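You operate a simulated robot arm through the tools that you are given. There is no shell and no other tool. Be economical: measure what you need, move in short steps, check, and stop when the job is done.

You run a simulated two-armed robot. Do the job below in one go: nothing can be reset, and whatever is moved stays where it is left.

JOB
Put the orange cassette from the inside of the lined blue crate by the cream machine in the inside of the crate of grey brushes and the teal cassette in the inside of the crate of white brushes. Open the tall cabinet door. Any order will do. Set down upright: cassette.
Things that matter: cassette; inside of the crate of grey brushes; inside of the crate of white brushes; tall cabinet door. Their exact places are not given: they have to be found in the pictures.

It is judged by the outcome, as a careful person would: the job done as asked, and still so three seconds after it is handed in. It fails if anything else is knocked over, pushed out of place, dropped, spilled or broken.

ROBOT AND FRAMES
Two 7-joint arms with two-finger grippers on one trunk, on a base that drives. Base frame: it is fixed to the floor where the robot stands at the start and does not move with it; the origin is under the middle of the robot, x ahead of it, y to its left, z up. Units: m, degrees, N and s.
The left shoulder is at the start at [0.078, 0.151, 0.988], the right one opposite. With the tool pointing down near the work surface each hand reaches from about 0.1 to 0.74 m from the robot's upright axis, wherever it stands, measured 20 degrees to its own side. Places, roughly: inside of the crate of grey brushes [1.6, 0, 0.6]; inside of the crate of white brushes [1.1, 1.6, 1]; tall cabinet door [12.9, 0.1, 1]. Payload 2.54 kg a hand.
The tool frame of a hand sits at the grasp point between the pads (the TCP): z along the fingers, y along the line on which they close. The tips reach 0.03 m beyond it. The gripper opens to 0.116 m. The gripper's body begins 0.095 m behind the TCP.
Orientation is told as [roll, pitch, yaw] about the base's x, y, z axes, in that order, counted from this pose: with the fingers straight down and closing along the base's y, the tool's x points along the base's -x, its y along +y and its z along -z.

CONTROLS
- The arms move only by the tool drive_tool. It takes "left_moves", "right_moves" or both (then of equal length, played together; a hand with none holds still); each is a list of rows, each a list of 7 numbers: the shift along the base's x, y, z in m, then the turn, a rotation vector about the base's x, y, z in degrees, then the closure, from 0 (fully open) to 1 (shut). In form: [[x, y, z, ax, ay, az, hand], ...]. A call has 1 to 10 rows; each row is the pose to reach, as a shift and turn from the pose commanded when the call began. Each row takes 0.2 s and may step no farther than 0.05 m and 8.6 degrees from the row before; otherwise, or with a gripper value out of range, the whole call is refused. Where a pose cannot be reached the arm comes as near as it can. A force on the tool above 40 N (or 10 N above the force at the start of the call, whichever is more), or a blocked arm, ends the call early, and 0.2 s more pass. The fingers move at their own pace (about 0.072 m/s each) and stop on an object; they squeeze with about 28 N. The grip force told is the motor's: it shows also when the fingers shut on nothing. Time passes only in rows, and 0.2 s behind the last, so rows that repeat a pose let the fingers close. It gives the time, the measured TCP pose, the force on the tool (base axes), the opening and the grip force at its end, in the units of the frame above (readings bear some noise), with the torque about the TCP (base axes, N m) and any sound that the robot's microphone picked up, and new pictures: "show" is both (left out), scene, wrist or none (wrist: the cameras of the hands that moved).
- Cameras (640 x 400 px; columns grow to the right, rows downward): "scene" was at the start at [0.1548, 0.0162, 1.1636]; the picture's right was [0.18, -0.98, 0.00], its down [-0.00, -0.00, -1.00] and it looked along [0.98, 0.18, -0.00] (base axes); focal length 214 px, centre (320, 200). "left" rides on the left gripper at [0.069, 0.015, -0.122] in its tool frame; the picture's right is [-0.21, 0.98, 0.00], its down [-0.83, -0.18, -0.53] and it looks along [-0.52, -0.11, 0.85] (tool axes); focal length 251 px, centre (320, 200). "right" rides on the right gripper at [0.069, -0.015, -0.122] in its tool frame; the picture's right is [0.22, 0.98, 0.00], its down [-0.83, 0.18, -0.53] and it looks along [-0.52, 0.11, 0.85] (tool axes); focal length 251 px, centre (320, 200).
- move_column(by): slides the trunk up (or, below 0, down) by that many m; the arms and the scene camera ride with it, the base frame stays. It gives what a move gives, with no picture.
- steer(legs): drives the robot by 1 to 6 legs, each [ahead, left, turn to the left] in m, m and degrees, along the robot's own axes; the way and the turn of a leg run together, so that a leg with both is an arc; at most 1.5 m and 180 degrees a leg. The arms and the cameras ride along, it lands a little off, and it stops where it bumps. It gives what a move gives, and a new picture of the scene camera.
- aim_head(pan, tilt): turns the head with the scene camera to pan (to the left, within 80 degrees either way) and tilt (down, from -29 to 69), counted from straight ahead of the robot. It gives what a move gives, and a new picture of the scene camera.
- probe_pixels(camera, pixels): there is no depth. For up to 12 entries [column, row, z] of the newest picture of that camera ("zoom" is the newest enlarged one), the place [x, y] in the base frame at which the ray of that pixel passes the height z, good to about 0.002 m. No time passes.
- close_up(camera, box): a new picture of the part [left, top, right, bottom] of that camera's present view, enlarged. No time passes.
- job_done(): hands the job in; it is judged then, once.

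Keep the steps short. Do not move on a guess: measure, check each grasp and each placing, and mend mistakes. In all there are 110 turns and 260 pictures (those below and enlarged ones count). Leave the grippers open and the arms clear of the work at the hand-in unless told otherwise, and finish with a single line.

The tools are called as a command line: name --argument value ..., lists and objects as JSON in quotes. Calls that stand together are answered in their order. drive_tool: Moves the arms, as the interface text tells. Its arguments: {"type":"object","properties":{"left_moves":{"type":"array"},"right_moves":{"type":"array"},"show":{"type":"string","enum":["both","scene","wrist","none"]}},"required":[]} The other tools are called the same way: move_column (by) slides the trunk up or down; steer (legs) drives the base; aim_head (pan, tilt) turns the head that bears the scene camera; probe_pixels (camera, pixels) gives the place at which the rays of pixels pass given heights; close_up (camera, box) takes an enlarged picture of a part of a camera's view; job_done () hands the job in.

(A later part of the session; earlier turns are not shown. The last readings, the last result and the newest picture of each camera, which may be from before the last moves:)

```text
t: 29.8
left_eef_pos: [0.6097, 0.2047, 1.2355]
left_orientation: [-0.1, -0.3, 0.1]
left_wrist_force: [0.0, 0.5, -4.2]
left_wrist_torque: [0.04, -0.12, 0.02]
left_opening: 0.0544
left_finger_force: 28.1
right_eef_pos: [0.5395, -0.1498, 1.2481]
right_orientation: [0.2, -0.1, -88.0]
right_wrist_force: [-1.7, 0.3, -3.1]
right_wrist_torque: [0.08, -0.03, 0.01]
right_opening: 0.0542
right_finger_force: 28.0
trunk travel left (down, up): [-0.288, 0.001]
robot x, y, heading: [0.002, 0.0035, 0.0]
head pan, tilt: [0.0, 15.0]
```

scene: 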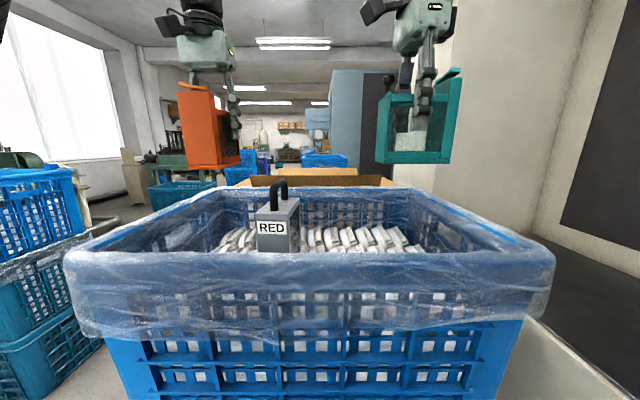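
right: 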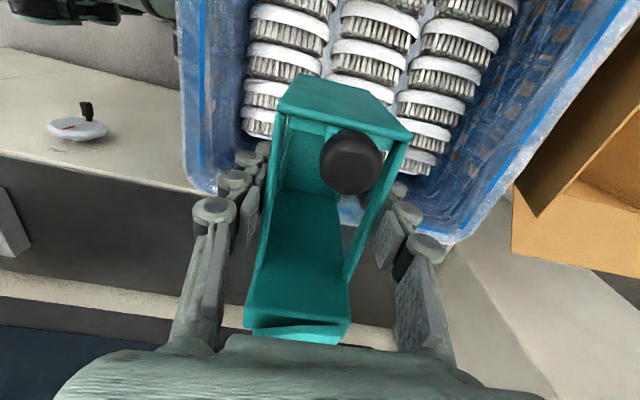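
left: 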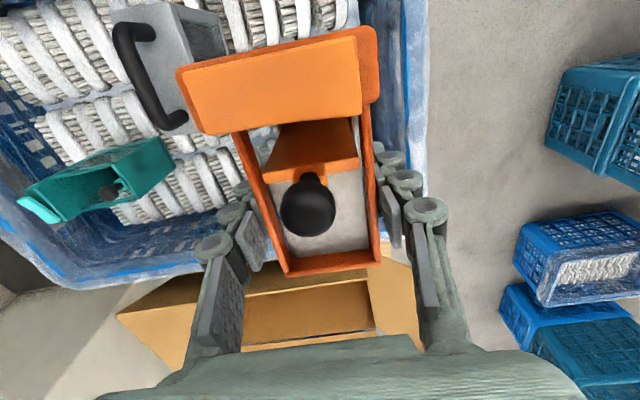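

Both held. Look left to the white-brush stack.

aim_head --pan 50 --tilt 20

aim_head --pan 78 --tilt 30

```text
t: 30.9
left_eef_pos: [0.6124, 0.205, 1.2356]
left_orientation: [0.0, -0.2, 0.0]
left_wrist_force: [-0.5, -0.1, -4.0]
left_wrist_torque: [0.02, -0.08, -0.02]
left_opening: 0.0543
left_finger_force: 28.7
right_eef_pos: [0.5409, -0.1488, 1.2474]
right_orientation: [0.0, -0.1, -88.0]
right_wrist_force: [0.1, 0.2, -3.2]
right_wrist_torque: [0.05, -0.02, 0.01]
right_opening: 0.0542
right_finger_force: 28.1
trunk travel left (down, up): [-0.288, 0.001]
robot x, y, heading: [0.0001, 0.0013, -0.2]
head pan, tilt: [50.0, 20.0]
```

scene: 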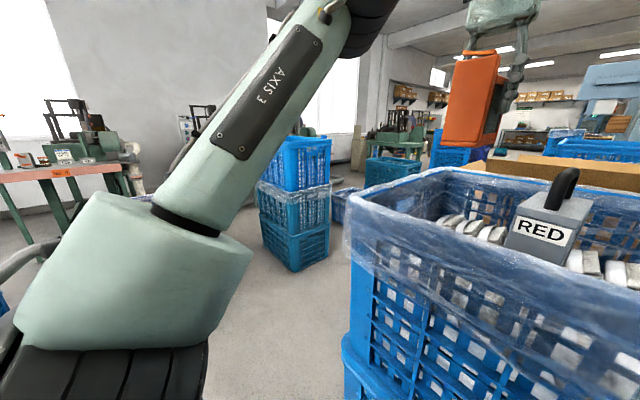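

```text
t: 31.9
left_eef_pos: [0.6118, 0.2058, 1.2358]
left_orientation: [-0.1, -0.2, 0.0]
left_wrist_force: [0.0, 0.0, -4.1]
left_wrist_torque: [-0.02, -0.13, 0.04]
left_opening: 0.0544
left_finger_force: 28.5
right_eef_pos: [0.5413, -0.1479, 1.2478]
right_orientation: [0.2, 0.0, -87.8]
right_wrist_force: [-0.2, -0.3, -4.7]
right_wrist_torque: [0.06, -0.02, -0.03]
right_opening: 0.0544
right_finger_force: 28.1
trunk travel left (down, up): [-0.288, 0.001]
robot x, y, heading: [0.001, -0.0004, 0.1]
head pan, tilt: [78.0, 30.0]
```

scene: 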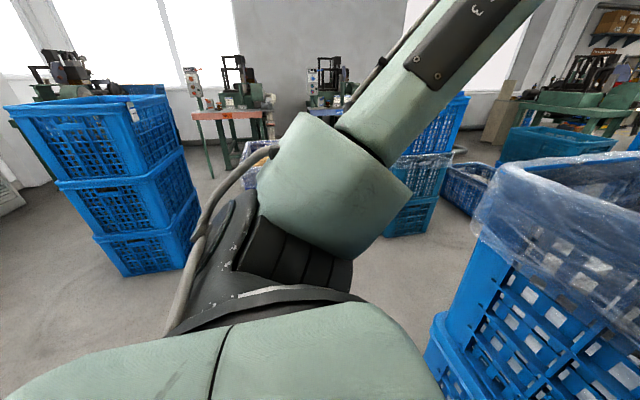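

Back up a bit and turn left, watching.

steer --legs '[[-0.3, 0, 0], [0, 0, 45]]'

aim_head --pan 0 --tilt 25

```text
t: 36.0
left_eef_pos: [-0.01, 0.5775, 1.2345]
left_orientation: [-0.1, -0.1, 44.7]
left_wrist_force: [0.4, 0.7, -3.3]
left_wrist_torque: [0.07, -0.09, 0.03]
left_opening: 0.0542
left_finger_force: 27.8
right_eef_pos: [0.1891, 0.2748, 1.2467]
right_orientation: [0.1, -0.1, -43.2]
right_wrist_force: [-0.8, 0.7, -4.5]
right_wrist_torque: [0.05, 0.09, -0.02]
right_opening: 0.0545
right_finger_force: 28.1
trunk travel left (down, up): [-0.288, 0.001]
robot x, y, heading: [-0.3011, 0.0022, 44.4]
head pan, tilt: [78.0, 30.0]
```

scene: 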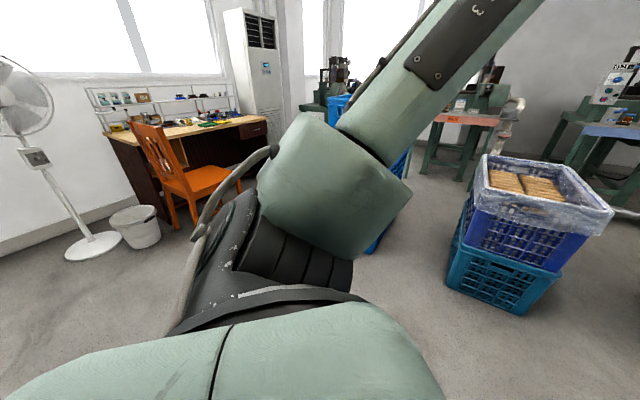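

```text
t: 37.5
left_eef_pos: [-0.0109, 0.5769, 1.2363]
left_orientation: [0.0, -0.2, 44.7]
left_wrist_force: [-0.6, -0.1, -3.7]
left_wrist_torque: [0.08, -0.09, 0.02]
left_opening: 0.0544
left_finger_force: 28.0
right_eef_pos: [0.1882, 0.2761, 1.2469]
right_orientation: [0.2, -0.1, -43.2]
right_wrist_force: [0.3, -0.3, -5.0]
right_wrist_torque: [0.07, 0.05, -0.04]
right_opening: 0.0542
right_finger_force: 28.1
trunk travel left (down, up): [-0.288, 0.001]
robot x, y, heading: [-0.3005, 0.003, 44.8]
head pan, tilt: [0.0, 25.0]
```

scene: 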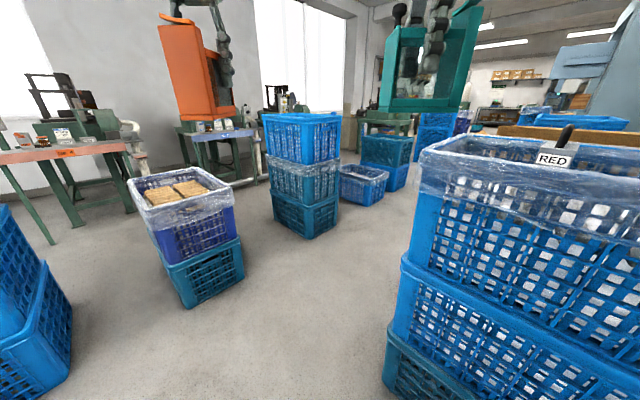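

probe_pixels --camera "scene" --pixels '[[310, 239, 0], [276, 214, 0], [338, 224, 0], [263, 118, 1.0], [310, 124, 1.0], [341, 118, 1.0], [310, 124, 0.9], [247, 290, 0], [190, 308, 0], [232, 195, 0.6]]'

close_up --camera "scene" --box '[230, 80, 430, 240]'

```text
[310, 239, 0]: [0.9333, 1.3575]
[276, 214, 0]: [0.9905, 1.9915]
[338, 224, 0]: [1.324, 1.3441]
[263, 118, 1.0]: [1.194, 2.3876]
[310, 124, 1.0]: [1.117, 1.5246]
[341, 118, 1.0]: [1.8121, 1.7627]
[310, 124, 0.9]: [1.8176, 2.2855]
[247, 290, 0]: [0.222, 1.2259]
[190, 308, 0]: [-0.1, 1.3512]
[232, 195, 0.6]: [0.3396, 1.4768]
```

```text
2.50 times, centred on (330, 160) of scene
```

zoom: 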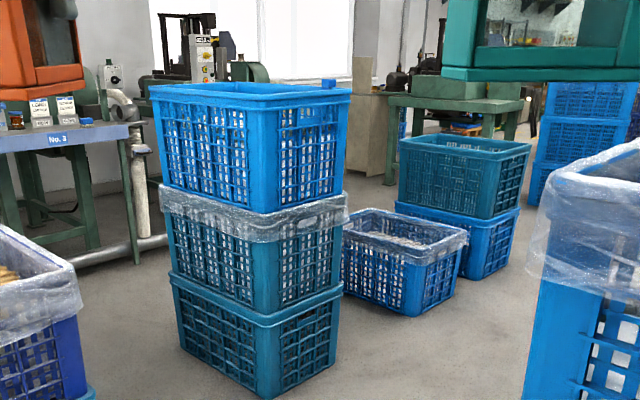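

probe_pixels --camera "scene" --pixels '[[72, 345, 0], [30, 398, 0], [45, 262, 0.4], [385, 385, 0], [400, 265, 0.5], [422, 155, 1.05], [382, 205, 0], [345, 198, 0]]'

aim_head --pan -40 --tilt 30

```text
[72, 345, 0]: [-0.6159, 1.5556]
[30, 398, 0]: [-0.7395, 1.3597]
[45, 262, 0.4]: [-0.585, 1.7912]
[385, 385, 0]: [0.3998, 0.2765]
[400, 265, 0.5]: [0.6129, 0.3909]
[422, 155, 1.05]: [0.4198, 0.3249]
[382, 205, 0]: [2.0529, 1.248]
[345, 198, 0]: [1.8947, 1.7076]
```

```text
t: 38.6
left_eef_pos: [-0.0097, 0.5759, 1.2341]
left_orientation: [-0.1, -0.2, 44.7]
left_wrist_force: [-0.5, -1.0, -3.9]
left_wrist_torque: [0.07, -0.11, -0.01]
left_opening: 0.0544
left_finger_force: 28.3
right_eef_pos: [0.1887, 0.2747, 1.2473]
right_orientation: [0.2, -0.1, -43.2]
right_wrist_force: [0.2, 0.1, -4.1]
right_wrist_torque: [0.07, 0.09, 0.04]
right_opening: 0.0542
right_finger_force: 28.3
trunk travel left (down, up): [-0.288, 0.001]
robot x, y, heading: [-0.2998, -0.0002, 44.9]
head pan, tilt: [-40.0, 30.0]
```

scene: 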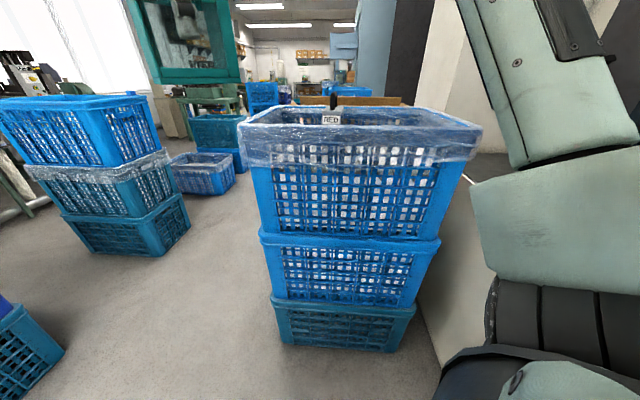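

Gap is adequate. Move diagonal-left first, keeping heading 45°.

steer --legs '[[0.7, 0.28, 0], [0.52, -0.34, 0]]'

aim_head --pan 0 --tilt 40

```text
t: 46.1
left_eef_pos: [0.902, 1.396, 1.2345]
left_orientation: [0.0, -0.2, 44.8]
left_wrist_force: [-0.8, 0.2, -3.5]
left_wrist_torque: [0.11, -0.07, 0.0]
left_opening: 0.0544
left_finger_force: 27.3
right_eef_pos: [1.1014, 1.0954, 1.2474]
right_orientation: [0.1, -0.1, -43.1]
right_wrist_force: [0.3, 0.3, -3.4]
right_wrist_torque: [0.08, 0.03, -0.03]
right_opening: 0.0544
right_finger_force: 27.8
trunk travel left (down, up): [-0.288, 0.001]
robot x, y, heading: [0.6129, 0.816, 44.9]
head pan, tilt: [-40.0, 30.0]
```

scene: 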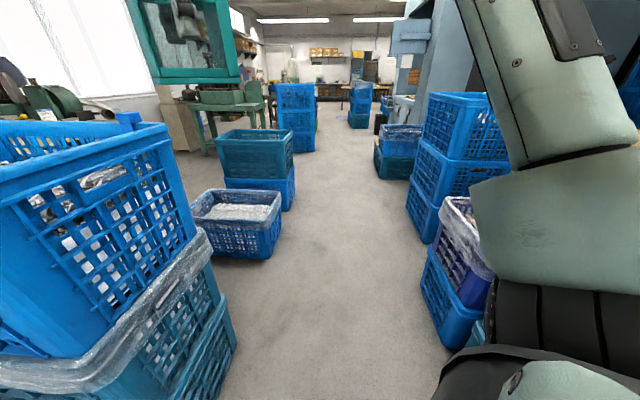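

```text
t: 47.2
left_eef_pos: [0.9023, 1.3949, 1.2361]
left_orientation: [-0.1, -0.2, 44.9]
left_wrist_force: [0.2, -0.8, -4.7]
left_wrist_torque: [0.09, -0.07, 0.0]
left_opening: 0.0543
left_finger_force: 28.2
right_eef_pos: [1.1015, 1.093, 1.2473]
right_orientation: [0.1, -0.1, -43.0]
right_wrist_force: [0.2, -0.3, -3.8]
right_wrist_torque: [0.01, 0.02, -0.01]
right_opening: 0.0543
right_finger_force: 27.5
trunk travel left (down, up): [-0.288, 0.001]
robot x, y, heading: [0.6116, 0.8195, 44.7]
head pan, tilt: [0.0, 40.0]
```

scene: 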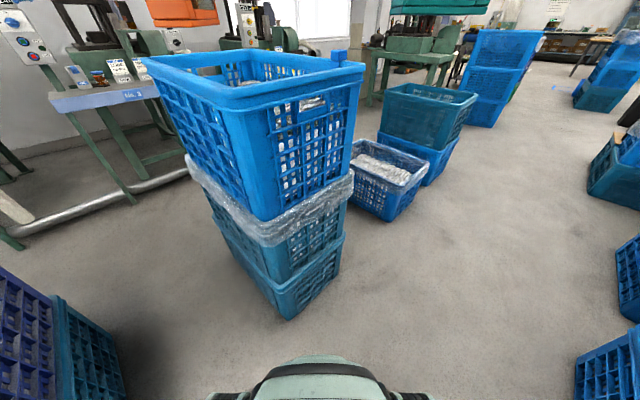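

Turn to face +y and slide over beside the stack.

steer --legs '[[0, 0, 45.3], [0.0, -0.41, 0]]'

close_up --camera "right" --box '[0, 0, 640, 400]'

close_up --camera "left" --box '[0, 0, 640, 400]'

```text
t: 53.8
left_eef_pos: [0.8167, 1.4297, 1.2358]
left_orientation: [0.0, -0.2, 90.4]
left_wrist_force: [0.7, 0.0, -4.4]
left_wrist_torque: [0.16, 0.05, 0.01]
left_opening: 0.0543
left_finger_force: 28.2
right_eef_pos: [1.1725, 1.362, 1.2472]
right_orientation: [0.1, 0.0, 2.3]
right_wrist_force: [0.3, 0.1, -4.7]
right_wrist_torque: [0.0, 0.09, 0.02]
right_opening: 0.0546
right_finger_force: 27.7
trunk travel left (down, up): [-0.288, 0.001]
robot x, y, heading: [1.0265, 0.8202, 90.3]
head pan, tilt: [0.0, 40.0]
```

scene: 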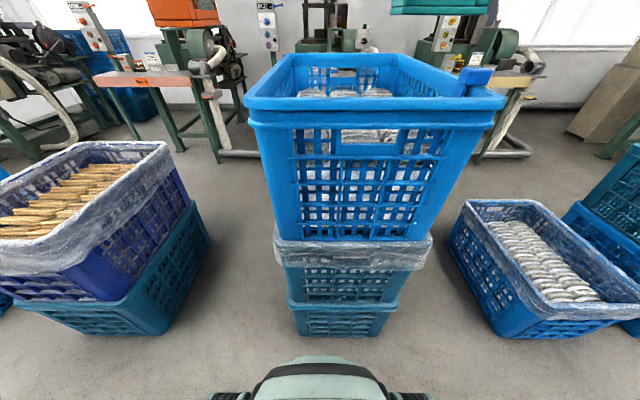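

```text
1.00 times, centred on (320, 200) of right (not enlarged: the box is as wide or as high as the picture)
```

zoom: 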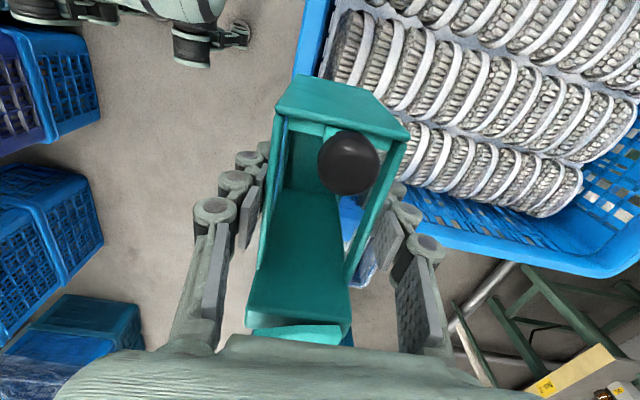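

```text
1.00 times, centred on (320, 200) of left (not enlarged: the box is as wide or as high as the picture)
```

zoom: 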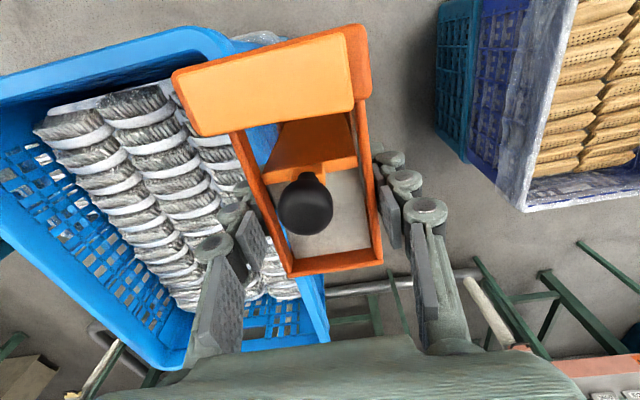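

This is the white-brush crate. Measure rim and brush height by comparing the two wrist views.

probe_pixels --camera "right" --pixels '[[540, 212, 0.85], [540, 212, 0.9], [540, 212, 0.95], [622, 275, 1.0], [622, 275, 1.05], [335, 70, 0.9], [335, 70, 0.95], [582, 180, 0.9], [582, 180, 0.95]]'

probe_pixels --camera "left" --pixels '[[185, 308, 0.85], [185, 308, 0.9], [185, 308, 0.95], [170, 368, 1.0], [170, 368, 1.05], [36, 132, 0.9], [36, 132, 0.95], [225, 45, 1.0], [225, 45, 1.05]]'

close_up --camera "scene" --box '[230, 40, 520, 160]'

```text
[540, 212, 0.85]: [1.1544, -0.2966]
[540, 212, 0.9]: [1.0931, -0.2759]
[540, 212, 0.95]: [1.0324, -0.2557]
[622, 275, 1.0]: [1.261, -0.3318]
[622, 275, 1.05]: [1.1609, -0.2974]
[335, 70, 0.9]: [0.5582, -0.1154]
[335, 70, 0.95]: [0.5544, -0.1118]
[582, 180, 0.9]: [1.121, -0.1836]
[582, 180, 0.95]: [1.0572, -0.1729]
```

```text
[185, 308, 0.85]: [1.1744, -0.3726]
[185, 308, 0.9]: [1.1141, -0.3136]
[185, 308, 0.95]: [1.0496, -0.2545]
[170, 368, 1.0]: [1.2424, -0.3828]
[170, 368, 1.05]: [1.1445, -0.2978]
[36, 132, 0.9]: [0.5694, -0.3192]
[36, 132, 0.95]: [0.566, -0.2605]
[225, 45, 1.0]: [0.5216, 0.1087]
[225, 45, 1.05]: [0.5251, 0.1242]
```

```text
2.21 times, centred on (375, 100) of scene
```

zoom: 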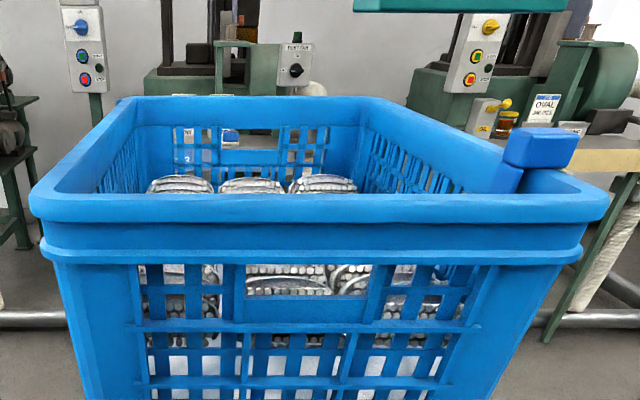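

Rim z≈1.05, brush tops ≈0.94; rows of brushes run away from the robot. Turn the teal hand back so the cassette lies along a row (as it stood before).

drive_tool --right_moves '[[0, 0, 0, 0, 0, 8.5, 1], [0, 0, 0, 0, 0, 17, 1], [0, 0, 0, 0, 0, 25.5, 1], [0, 0, 0, 0, 0, 34, 1], [0, 0, 0, 0, 0, 42.5, 1], [0, 0, 0, 0, 0, 51, 1], [0, 0, 0, 0, 0, 59.5, 1], [0, 0, 0, 0, 0, 68, 1], [0, 0, 0, 0, 0, 76.5, 1], [0, 0, 0, 0, 0, 84, 1]]'

```text
t: 56.0
left_eef_pos: [0.816, 1.4305, 1.2355]
left_orientation: [0.0, -0.3, 90.3]
left_wrist_force: [0.4, -0.4, -2.6]
left_wrist_torque: [0.13, 0.0, 0.03]
left_opening: 0.0544
left_finger_force: 28.1
right_eef_pos: [1.172, 1.3618, 1.2482]
right_orientation: [0.2, 0.0, 86.6]
right_wrist_force: [0.5, 0.2, -3.8]
right_wrist_torque: [-0.07, -0.02, 0.0]
right_opening: 0.0546
right_finger_force: 28.0
trunk travel left (down, up): [-0.288, 0.001]
robot x, y, heading: [1.024, 0.819, 90.5]
head pan, tilt: [0.0, 40.0]
```

scene: 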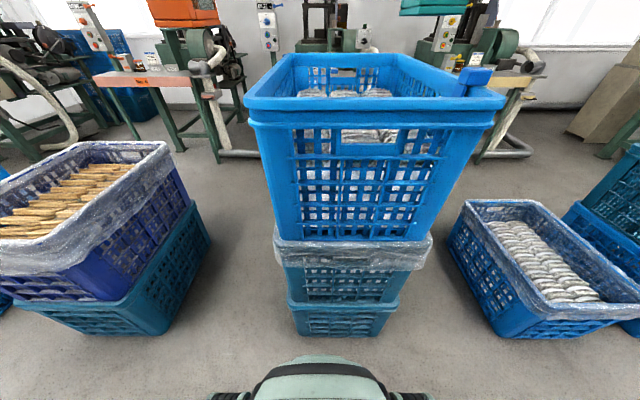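
right: 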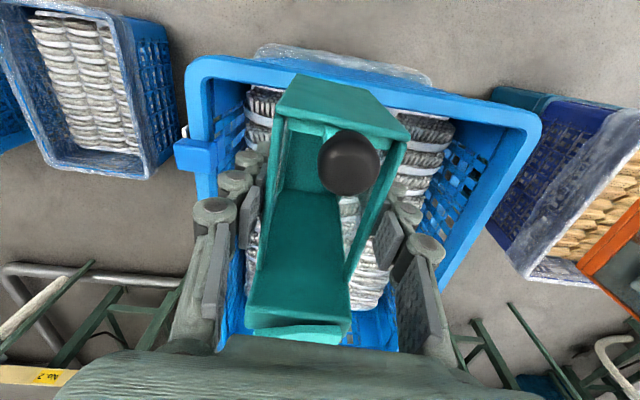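

probe_pixels --camera "right" --pixels '[[247, 95, 0.94], [455, 125, 0.94], [392, 280, 0.94], [375, 308, 0.94], [250, 268, 0.94], [205, 80, 1.05], [525, 130, 1.05], [195, 140, 1.07], [290, 62, 1.05], [430, 190, 0.94]]'

close_up --camera "right" --box '[170, 40, 550, 360]'

```text
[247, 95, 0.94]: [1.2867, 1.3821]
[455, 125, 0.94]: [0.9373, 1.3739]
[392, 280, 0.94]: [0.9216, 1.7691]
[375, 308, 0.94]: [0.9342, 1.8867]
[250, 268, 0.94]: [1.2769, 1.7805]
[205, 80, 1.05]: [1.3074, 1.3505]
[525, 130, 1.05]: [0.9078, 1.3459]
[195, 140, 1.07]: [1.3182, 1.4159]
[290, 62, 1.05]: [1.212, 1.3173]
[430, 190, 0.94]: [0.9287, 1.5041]
```

```text
1.25 times, centred on (360, 200) of right
```

zoom: 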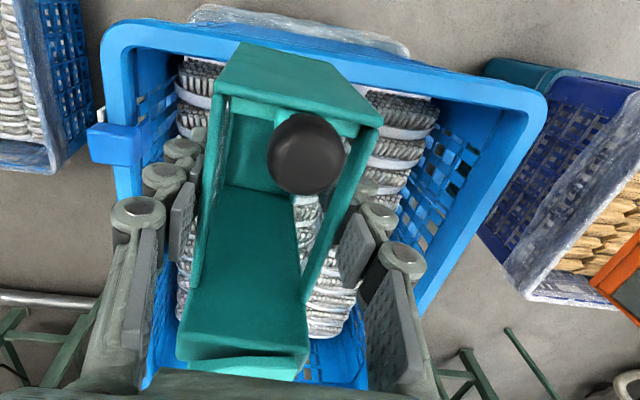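

Target teal centre (1.105, 1.50). Move over and descend to just above.

drive_tool --right_moves '[[-0.02, 0.02, -0.01, 0, 0, 1, 1], [-0.04, 0.045, -0.03, 0, 0, 2, 1], [-0.055, 0.075, -0.05, 0, 0, 3, 1], [-0.067, 0.105, -0.075, 0, 0, 3, 1], [-0.067, 0.135, -0.105, 0, 0, 3, 1], [-0.067, 0.138, -0.14, 0, 0, 3, 1], [-0.067, 0.138, -0.17, 0, 0, 3, 1], [-0.067, 0.138, -0.19, 0, 0, 3, 1]]'

```text
t: 57.8
left_eef_pos: [0.8154, 1.4308, 1.235]
left_orientation: [0.0, -0.1, 90.3]
left_wrist_force: [0.2, 0.4, -3.7]
left_wrist_torque: [0.1, 0.01, -0.01]
left_opening: 0.0543
left_finger_force: 28.1
right_eef_pos: [1.1057, 1.4991, 1.0584]
right_orientation: [0.3, -0.1, 89.4]
right_wrist_force: [0.3, 0.6, -4.0]
right_wrist_torque: [-0.04, 0.0, -0.02]
right_opening: 0.0545
right_finger_force: 28.3
right hand out of reach, approached as far as the arm can: row 5
trunk travel left (down, up): [-0.288, 0.001]
robot x, y, heading: [1.0252, 0.8221, 90.5]
head pan, tilt: [0.0, 40.0]
```

scene: 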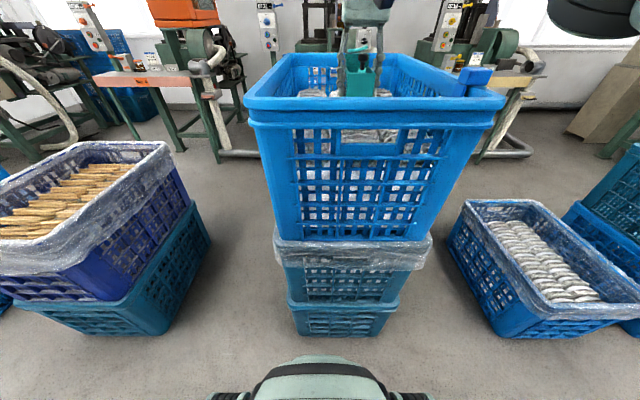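
right: 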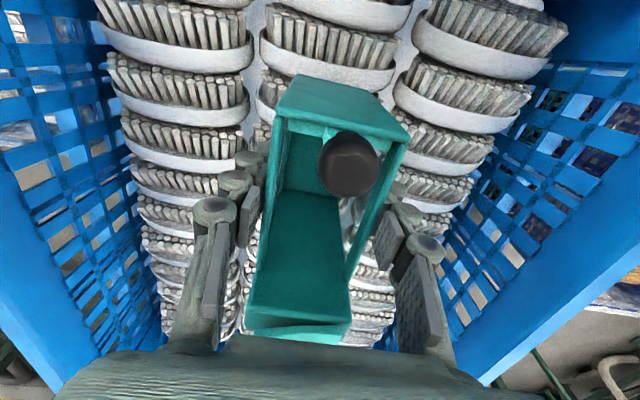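

Now lower slowly until it touches.

drive_tool --right_moves '[[0, 0, -0.005, 0, 0, 0, 1], [0, 0, -0.01, 0, 0, 0, 1], [0, 0, -0.014, 0, 0, 0, 1], [0, 0, -0.018, 0, 0, 0, 1], [0, 0, -0.022, 0, 0, 0, 1], [0, 0, -0.026, 0, 0, 0, 1], [0, 0, -0.03, 0, 0, 0, 1]]' --show "wrist"

```text
t: 59.4
left_eef_pos: [0.8166, 1.4291, 1.237]
left_orientation: [0.0, -0.4, 90.3]
left_wrist_force: [-0.2, 0.3, -4.1]
left_wrist_torque: [0.1, 0.02, -0.02]
left_opening: 0.0543
left_finger_force: 27.8
right_eef_pos: [1.1045, 1.4961, 1.0308]
right_orientation: [0.2, -0.2, 89.5]
right_wrist_force: [1.5, -0.1, 25.0]
right_wrist_torque: [-0.11, -0.07, -0.01]
right_opening: 0.0548
right_finger_force: 28.1
trunk travel left (down, up): [-0.288, 0.001]
robot x, y, heading: [1.0257, 0.821, 90.1]
head pan, tilt: [0.0, 40.0]
```

right: 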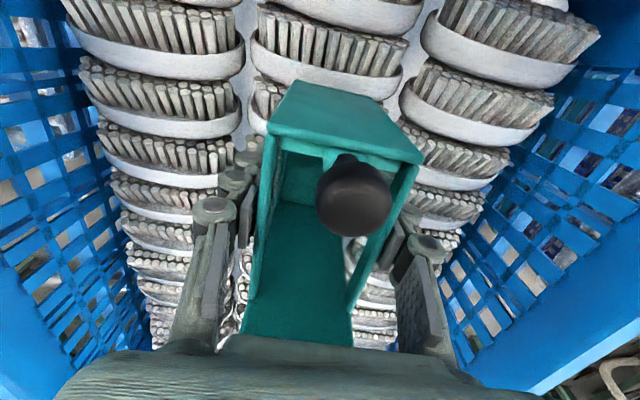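

Contact at z 1.031. Ease up slightly, then open slowly.

drive_tool --right_moves '[[0, 0, 0.002, 0, 0, 0, 1], [0, 0, 0.002, 0, 0, 0, 0.6], [0, 0, 0.002, 0, 0, 0, 0.3], [0, 0, 0.002, 0, 0, 0, 0.0], [0, 0, 0.002, 0, 0, 0, 0.0], [0, 0, 0.002, 0, 0, 0, 0.0]]' --show "wrist"

```text
t: 60.8
left_eef_pos: [0.8158, 1.4305, 1.2356]
left_orientation: [0.1, -0.2, 90.3]
left_wrist_force: [0.1, 0.7, -4.1]
left_wrist_torque: [0.13, 0.0, 0.01]
left_opening: 0.0542
left_finger_force: 28.2
right_eef_pos: [1.1058, 1.4993, 1.0291]
right_orientation: [0.2, -0.1, 89.4]
right_wrist_force: [0.1, 0.7, 0.2]
right_wrist_torque: [-0.01, 0.05, 0.02]
right_opening: 0.1159
right_finger_force: 0.0
trunk travel left (down, up): [-0.288, 0.001]
robot x, y, heading: [1.026, 0.8199, 90.6]
head pan, tilt: [0.0, 40.0]
```

right: 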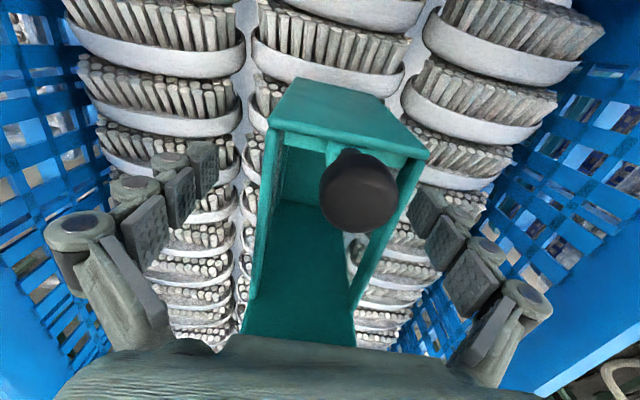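

Standing. Retreat upward, then back.

drive_tool --right_moves '[[0, 0, 0.03, 0, 0, 0, 0], [0, 0, 0.06, 0, 0, 0, 0], [0, 0, 0.09, 0, 0, 0, 0], [0, -0.03, 0.12, 0, 0, 0, 0], [0, -0.06, 0.15, 0, 0, 0, 0], [0, -0.09, 0.18, 0, 0, 0, 0], [0.02, -0.13, 0.2, 0, 0, 0, 0], [0.04, -0.17, 0.21, 0, 0, 0, 0], [0.05, -0.2, 0.21, 0, 0, 0, 0]]'

```text
t: 62.8
left_eef_pos: [0.8164, 1.4292, 1.2355]
left_orientation: [0.0, -0.3, 90.3]
left_wrist_force: [0.5, 0.8, -4.0]
left_wrist_torque: [0.19, -0.01, -0.01]
left_opening: 0.0544
left_finger_force: 27.6
right_eef_pos: [1.1551, 1.2981, 1.2399]
right_orientation: [0.2, -0.1, 89.4]
right_wrist_force: [1.1, 0.5, 0.0]
right_wrist_torque: [0.03, 0.0, 0.0]
right_opening: 0.1159
right_finger_force: 0.1
trunk travel left (down, up): [-0.288, 0.001]
robot x, y, heading: [1.0268, 0.8158, 90.2]
head pan, tilt: [0.0, 40.0]
```

scene: 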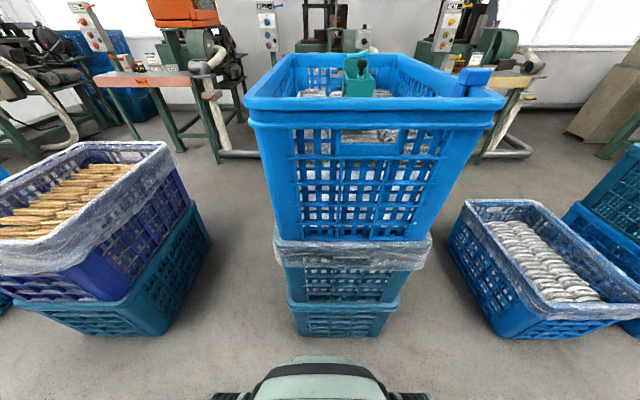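
right: 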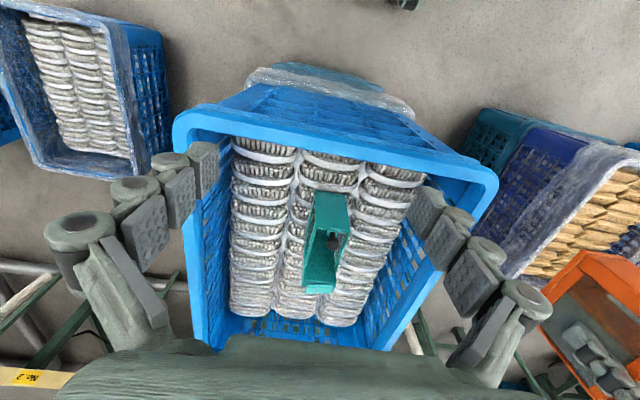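

Teal stands upright in the white-brush crate. Now look right for the grey-brush crate.

aim_head --pan -78 --tilt 30

```text
t: 64.3
left_eef_pos: [0.8168, 1.4297, 1.2342]
left_orientation: [0.0, -0.2, 90.3]
left_wrist_force: [0.9, 0.1, -4.0]
left_wrist_torque: [0.12, 0.0, -0.02]
left_opening: 0.0544
left_finger_force: 27.8
right_eef_pos: [1.1549, 1.3003, 1.2412]
right_orientation: [0.1, -0.2, 89.5]
right_wrist_force: [0.5, -0.3, -0.9]
right_wrist_torque: [-0.03, -0.02, 0.01]
right_opening: 0.1162
right_finger_force: 0.0
trunk travel left (down, up): [-0.288, 0.001]
robot x, y, heading: [1.0291, 0.8228, 90.4]
head pan, tilt: [-78.0, 30.0]
```

scene: 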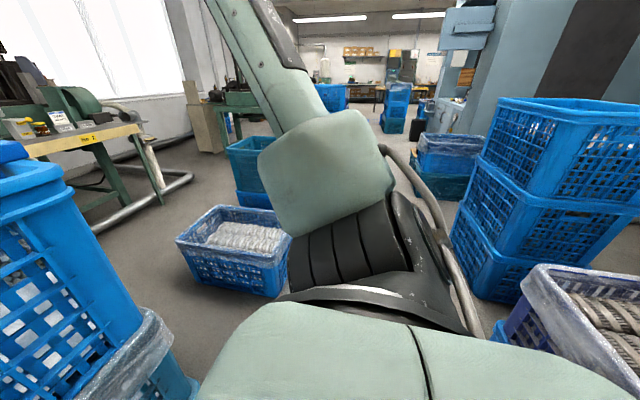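

The grey-brush crate seems to be at the lower right (600,320). Turn right to face it.

steer --legs '[[0, 0, -90]]'

aim_head --pan -50 --tilt 40

```text
t: 68.7
left_eef_pos: [1.6375, 1.0206, 1.2348]
left_orientation: [0.0, -0.2, -0.3]
left_wrist_force: [0.0, -0.6, -4.1]
left_wrist_torque: [0.02, -0.1, 0.0]
left_opening: 0.0542
left_finger_force: 27.8
right_eef_pos: [1.5034, 0.6839, 1.2391]
right_orientation: [0.2, -0.1, -1.2]
right_wrist_force: [-0.3, -0.4, 0.5]
right_wrist_torque: [0.0, -0.02, 0.03]
right_opening: 0.1159
right_finger_force: 0.0
trunk travel left (down, up): [-0.288, 0.001]
robot x, y, heading: [1.0259, 0.8212, -0.4]
head pan, tilt: [-78.0, 30.0]
```

scene: 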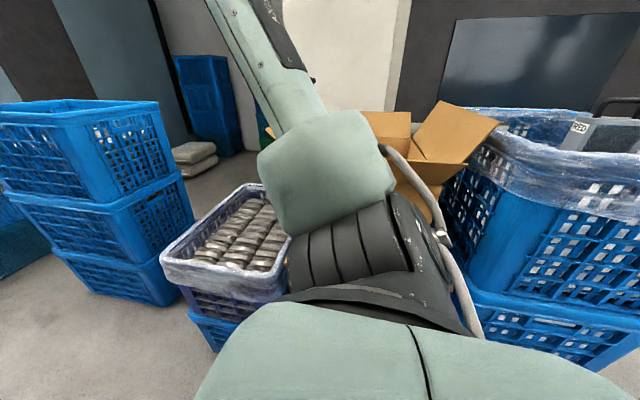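

```text
t: 69.6
left_eef_pos: [1.6375, 1.0213, 1.2349]
left_orientation: [0.0, -0.1, -0.4]
left_wrist_force: [0.0, 0.0, -4.4]
left_wrist_torque: [0.0, -0.11, -0.02]
left_opening: 0.0544
left_finger_force: 27.9
right_eef_pos: [1.5022, 0.6845, 1.2393]
right_orientation: [0.1, -0.1, -1.4]
right_wrist_force: [-0.4, 0.6, -0.5]
right_wrist_torque: [0.03, -0.01, 0.03]
right_opening: 0.1159
right_finger_force: 0.0
trunk travel left (down, up): [-0.288, 0.001]
robot x, y, heading: [1.0251, 0.8206, -0.5]
head pan, tilt: [-50.0, 40.0]
```

scene: 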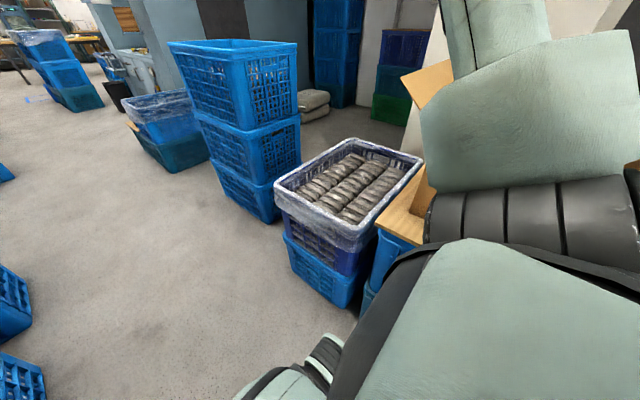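

probe_pixels --camera "scene" --pixels '[[276, 185, 0.62], [352, 235, 0.62], [422, 162, 0.62], [345, 140, 0.62], [288, 263, 0], [345, 306, 0], [270, 222, 0], [405, 240, 0.62], [360, 318, 0]]'

close_up --camera "scene" --box '[240, 110, 450, 330]'

```text
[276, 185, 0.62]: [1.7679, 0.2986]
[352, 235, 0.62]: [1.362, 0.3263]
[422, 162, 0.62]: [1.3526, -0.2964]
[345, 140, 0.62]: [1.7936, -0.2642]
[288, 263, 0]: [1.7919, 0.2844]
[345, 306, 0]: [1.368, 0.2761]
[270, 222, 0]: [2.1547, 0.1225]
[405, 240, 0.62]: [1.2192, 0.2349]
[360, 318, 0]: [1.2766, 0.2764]
```

```text
1.82 times, centred on (345, 220) of scene
```

zoom: 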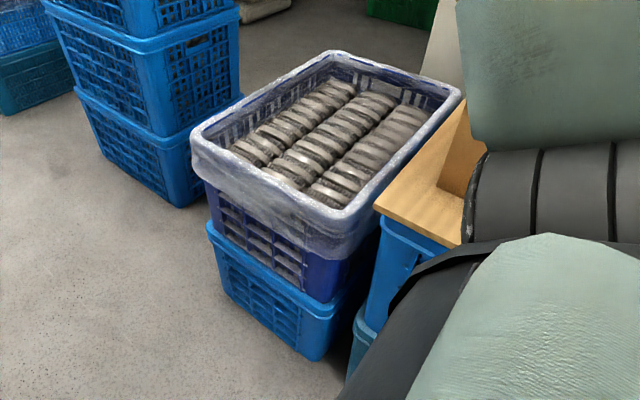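

Grey crate: x 1.36–1.79, y −0.29–0.31, rim ≈0.62. Drive ahead to x≈1.40 and turn to face −y.

steer --legs '[[0.375, 0, 0], [0, 0, -90]]'

aim_head --pan 0 --tilt 45

```text
t: 76.0
left_eef_pos: [1.6037, 0.2038, 1.2354]
left_orientation: [0.0, -0.3, -90.5]
left_wrist_force: [0.3, 0.1, -4.8]
left_wrist_torque: [-0.12, 0.03, 0.02]
left_opening: 0.0543
left_finger_force: 28.0
right_eef_pos: [1.267, 0.3414, 1.2396]
right_orientation: [0.2, -0.1, -91.3]
right_wrist_force: [0.2, 0.1, 0.1]
right_wrist_torque: [0.01, -0.02, -0.01]
right_opening: 0.1159
right_finger_force: 0.1
trunk travel left (down, up): [-0.288, 0.001]
robot x, y, heading: [1.4049, 0.8159, -90.4]
head pan, tilt: [-50.0, 40.0]
```

scene: 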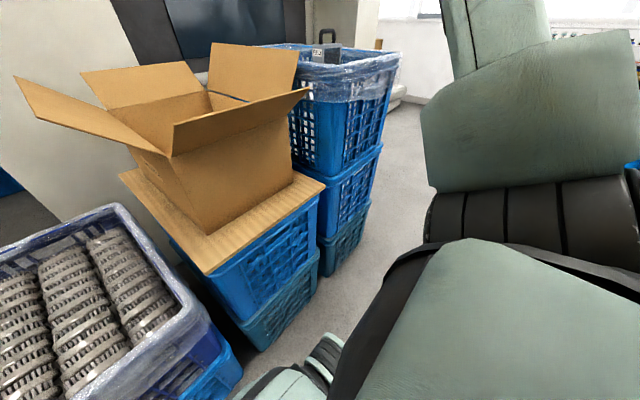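

```text
t: 77.1
left_eef_pos: [1.604, 0.2043, 1.2349]
left_orientation: [0.0, -0.2, -90.3]
left_wrist_force: [0.4, 0.5, -3.9]
left_wrist_torque: [-0.12, 0.0, -0.02]
left_opening: 0.0541
left_finger_force: 27.5
right_eef_pos: [1.266, 0.3404, 1.2396]
right_orientation: [0.2, -0.1, -91.3]
right_wrist_force: [-0.1, 0.2, 0.2]
right_wrist_torque: [0.02, -0.01, 0.01]
right_opening: 0.1161
right_finger_force: 0.1
trunk travel left (down, up): [-0.288, 0.001]
robot x, y, heading: [1.4029, 0.8162, -90.3]
head pan, tilt: [0.0, 45.0]
```

scene: 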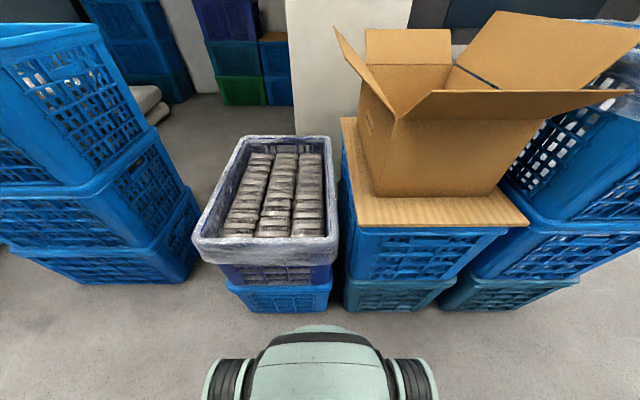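

Retract the right hand away from the cardboard box, then advance slightly.

drive_tool --right_moves '[[0, 0.04, 0, 0, 0, 0, 0], [0, 0.08, 0, 0, 0, 0, 0], [0, 0.12, 0, 0, 0, 0, 0], [0, 0.15, 0, 0, 0, 0, 0]]' --show "none"

steer --legs '[[0.07, 0.01, 0]]'

drive_tool --left_moves '[[0, 0, -0.04, 0, 0, 0, 1], [0, 0, -0.08, 0, 0, 0, 1], [0, 0, -0.12, 0, 0, 0, 1], [0, 0, -0.16, 0, 0, 0, 1], [0, 0, -0.2, 0, 0, 0, 1], [0, 0, -0.24, 0, 0, 0, 1], [0, 0, -0.28, 0, 0, 0, 1]]'

```text
t: 78.1
left_eef_pos: [1.6033, 0.2063, 1.2354]
left_orientation: [0.0, -0.2, -90.4]
left_wrist_force: [0.8, -0.8, -3.7]
left_wrist_torque: [-0.14, -0.01, 0.01]
left_opening: 0.0545
left_finger_force: 28.2
right_eef_pos: [1.2673, 0.4911, 1.2398]
right_orientation: [0.1, -0.1, -91.4]
right_wrist_force: [0.8, 0.5, -0.1]
right_wrist_torque: [0.02, -0.02, -0.01]
right_opening: 0.116
right_finger_force: 0.0
trunk travel left (down, up): [-0.288, 0.001]
robot x, y, heading: [1.4031, 0.8164, -90.5]
head pan, tilt: [0.0, 45.0]
```

```text
t: 79.2
left_eef_pos: [1.6139, 0.1337, 1.2337]
left_orientation: [-0.1, -0.2, -90.3]
left_wrist_force: [0.4, -0.5, -5.1]
left_wrist_torque: [-0.12, -0.01, 0.01]
left_opening: 0.0544
left_finger_force: 28.0
right_eef_pos: [1.2758, 0.4194, 1.2395]
right_orientation: [0.3, 0.0, -91.3]
right_wrist_force: [0.5, -0.9, -0.7]
right_wrist_torque: [0.07, 0.03, 0.01]
right_opening: 0.1161
right_finger_force: 0.1
trunk travel left (down, up): [-0.288, 0.001]
robot x, y, heading: [1.4076, 0.7444, -90.3]
head pan, tilt: [0.0, 45.0]
```

scene: 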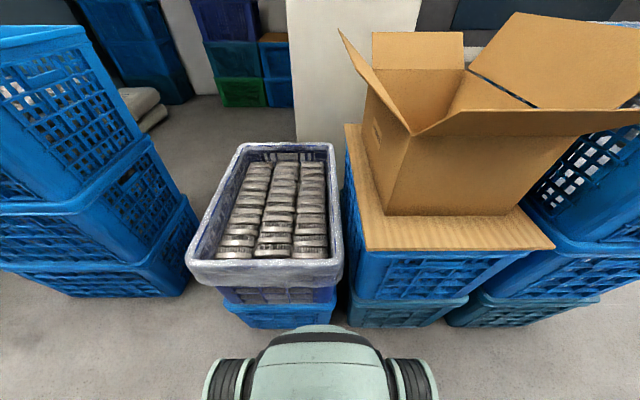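

```text
t: 80.8
left_eef_pos: [1.6145, 0.136, 0.9532]
left_orientation: [-0.1, -0.2, -90.2]
left_wrist_force: [0.6, -1.0, -3.6]
left_wrist_torque: [-0.12, 0.01, 0.04]
left_opening: 0.0545
left_finger_force: 28.1
right_eef_pos: [1.2768, 0.4201, 1.2405]
right_orientation: [0.0, 0.0, -91.3]
right_wrist_force: [0.5, 0.1, -1.7]
right_wrist_torque: [0.0, -0.02, -0.04]
right_opening: 0.1159
right_finger_force: 0.0
trunk travel left (down, up): [-0.288, 0.001]
robot x, y, heading: [1.4071, 0.7444, -90.4]
head pan, tilt: [0.0, 45.0]
```

scene: 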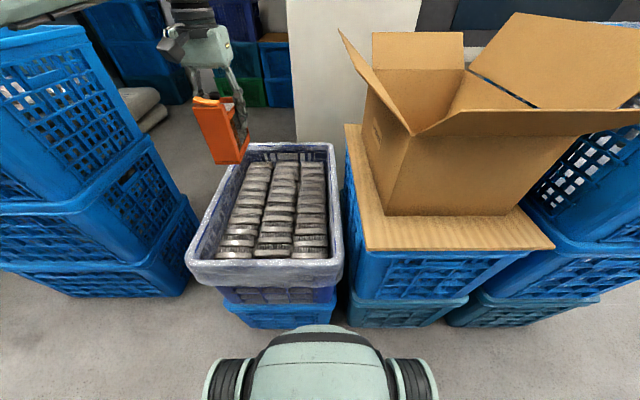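
left: 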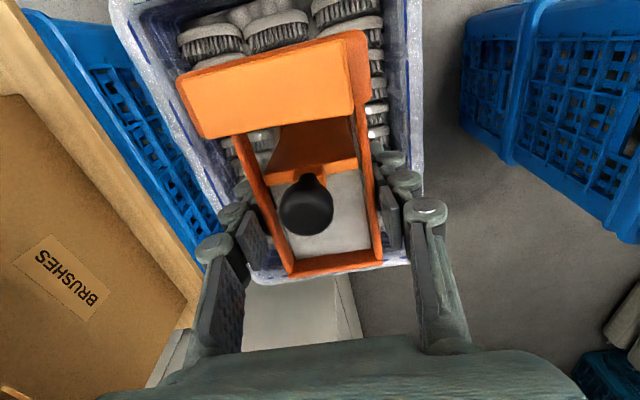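

probe_pixels --camera "scene" --pixels '[[216, 252, 0.56], [328, 250, 0.56], [249, 175, 0.56], [325, 175, 0.56], [277, 225, 0.56], [284, 180, 0.56], [189, 262, 0.62], [341, 262, 0.62], [237, 146, 0.62], [333, 146, 0.62]]'

close_up --camera "scene" --box '[170, 130, 360, 300]'

```text
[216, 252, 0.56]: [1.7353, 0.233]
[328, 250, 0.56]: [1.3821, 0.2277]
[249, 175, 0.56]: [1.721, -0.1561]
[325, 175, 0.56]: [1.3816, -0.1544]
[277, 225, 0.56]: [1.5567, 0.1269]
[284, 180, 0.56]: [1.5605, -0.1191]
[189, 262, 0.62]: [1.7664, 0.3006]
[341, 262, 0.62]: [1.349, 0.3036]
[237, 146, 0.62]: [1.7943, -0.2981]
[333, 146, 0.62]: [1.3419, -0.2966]
```

```text
2.35 times, centred on (265, 215) of scene
```

zoom: 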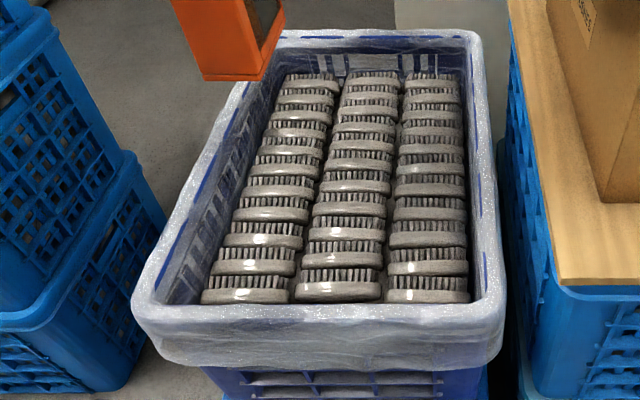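

Middle row at x≈1.558. Move over (1.558, 0.10) and descend.

drive_tool --left_moves '[[-0.03, -0.018, -0.02, 0, 0, 0, 1], [-0.056, -0.036, -0.05, 0, 0, 0, 1], [-0.056, -0.036, -0.09, 0, 0, 0, 1], [-0.056, -0.036, -0.13, 0, 0, 0, 1], [-0.056, -0.036, -0.17, 0, 0, 0, 1], [-0.056, -0.036, -0.21, 0, 0, 0, 1], [-0.056, -0.036, -0.24, 0, 0, 0, 1], [-0.056, -0.036, -0.26, 0, 0, 0, 1]]'

```text
t: 82.6
left_eef_pos: [1.557, 0.0987, 0.6941]
left_orientation: [0.0, -0.1, -90.4]
left_wrist_force: [0.0, -0.3, -5.0]
left_wrist_torque: [-0.11, 0.01, 0.02]
left_opening: 0.0541
left_finger_force: 27.9
right_eef_pos: [1.2762, 0.4207, 1.2395]
right_orientation: [0.2, -0.1, -91.3]
right_wrist_force: [0.1, 1.0, 0.4]
right_wrist_torque: [-0.02, 0.02, -0.01]
right_opening: 0.1158
right_finger_force: 0.0
trunk travel left (down, up): [-0.288, 0.001]
robot x, y, heading: [1.4125, 0.7467, -90.3]
head pan, tilt: [0.0, 45.0]
```

scene: 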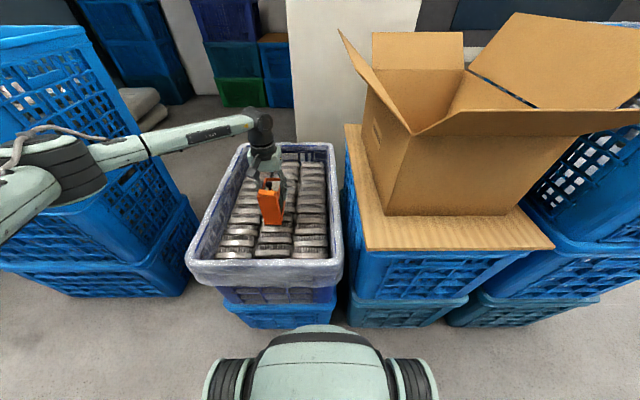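
left: 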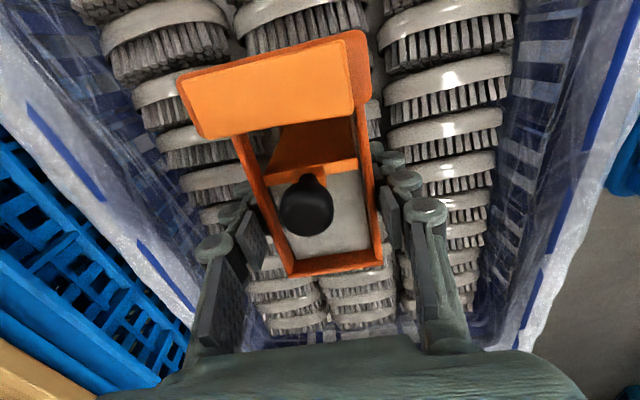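

Lower slowly until contact.

drive_tool --left_moves '[[0, 0, -0.006, 0, 0, 0, 1], [0, 0, -0.011, 0, 0, 0, 1], [0, 0, -0.016, 0, 0, 0, 1], [0, 0, -0.021, 0, 0, 0, 1], [0, 0, -0.026, 0, 0, 0, 1], [0, 0, -0.031, 0, 0, 0, 1], [0, 0, -0.036, 0, 0, 0, 1], [0, 0, -0.041, 0, 0, 0, 1]]' --show "wrist"

```text
t: 84.4
left_eef_pos: [1.5571, 0.0978, 0.6584]
left_orientation: [-0.2, -0.6, -90.4]
left_wrist_force: [2.1, -2.2, 24.6]
left_wrist_torque: [-0.06, -0.08, -0.19]
left_opening: 0.0549
left_finger_force: 27.7
right_eef_pos: [1.2758, 0.4235, 1.2407]
right_orientation: [0.2, -0.2, -91.3]
right_wrist_force: [0.6, -0.6, -0.1]
right_wrist_torque: [0.0, 0.0, -0.01]
right_opening: 0.1162
right_finger_force: 0.1
trunk travel left (down, up): [-0.288, 0.001]
robot x, y, heading: [1.4108, 0.748, -90.5]
head pan, tilt: [0.0, 45.0]
```

left: 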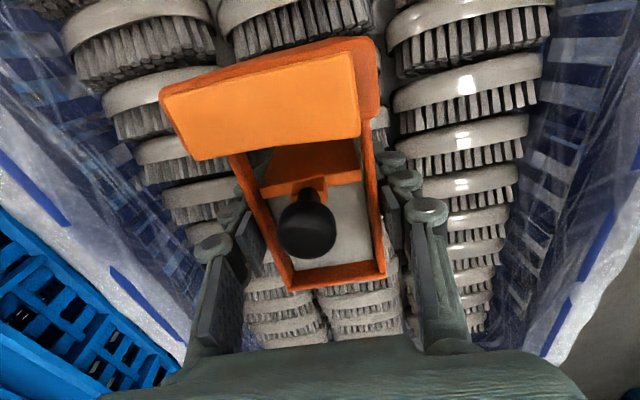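

Contact. Ease and open.

drive_tool --left_moves '[[0, 0, 0.003, 0, 0, 0, 1], [0, 0, 0.003, 0, 0, 0, 0.6], [0, 0, 0.003, 0, 0, 0, 0.3], [0, 0, 0.003, 0, 0, 0, 0.0], [0, 0, 0.003, 0, 0, 0, 0.0], [0, 0, 0.003, 0, 0, 0, 0.0]]' --show "wrist"

```text
t: 85.8
left_eef_pos: [1.5573, 0.0994, 0.6591]
left_orientation: [0.0, -0.2, -90.4]
left_wrist_force: [0.0, 0.4, 0.4]
left_wrist_torque: [0.02, 0.0, 0.0]
left_opening: 0.1163
left_finger_force: 0.0
right_eef_pos: [1.276, 0.4213, 1.2394]
right_orientation: [0.2, 0.0, -91.2]
right_wrist_force: [0.7, 0.0, -0.6]
right_wrist_torque: [0.01, -0.04, 0.01]
right_opening: 0.1159
right_finger_force: 0.1
trunk travel left (down, up): [-0.288, 0.001]
robot x, y, heading: [1.4129, 0.7453, -90.5]
head pan, tilt: [0.0, 45.0]
```

left: 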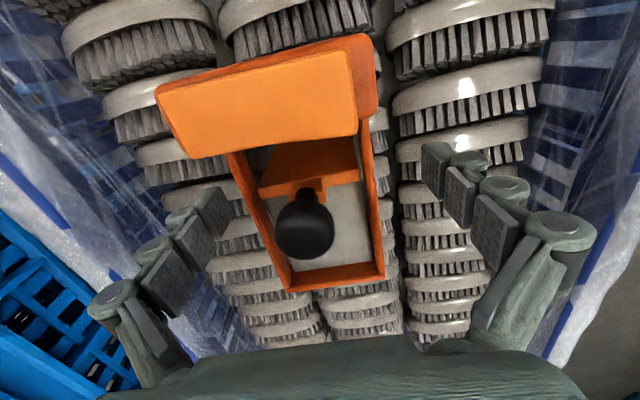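

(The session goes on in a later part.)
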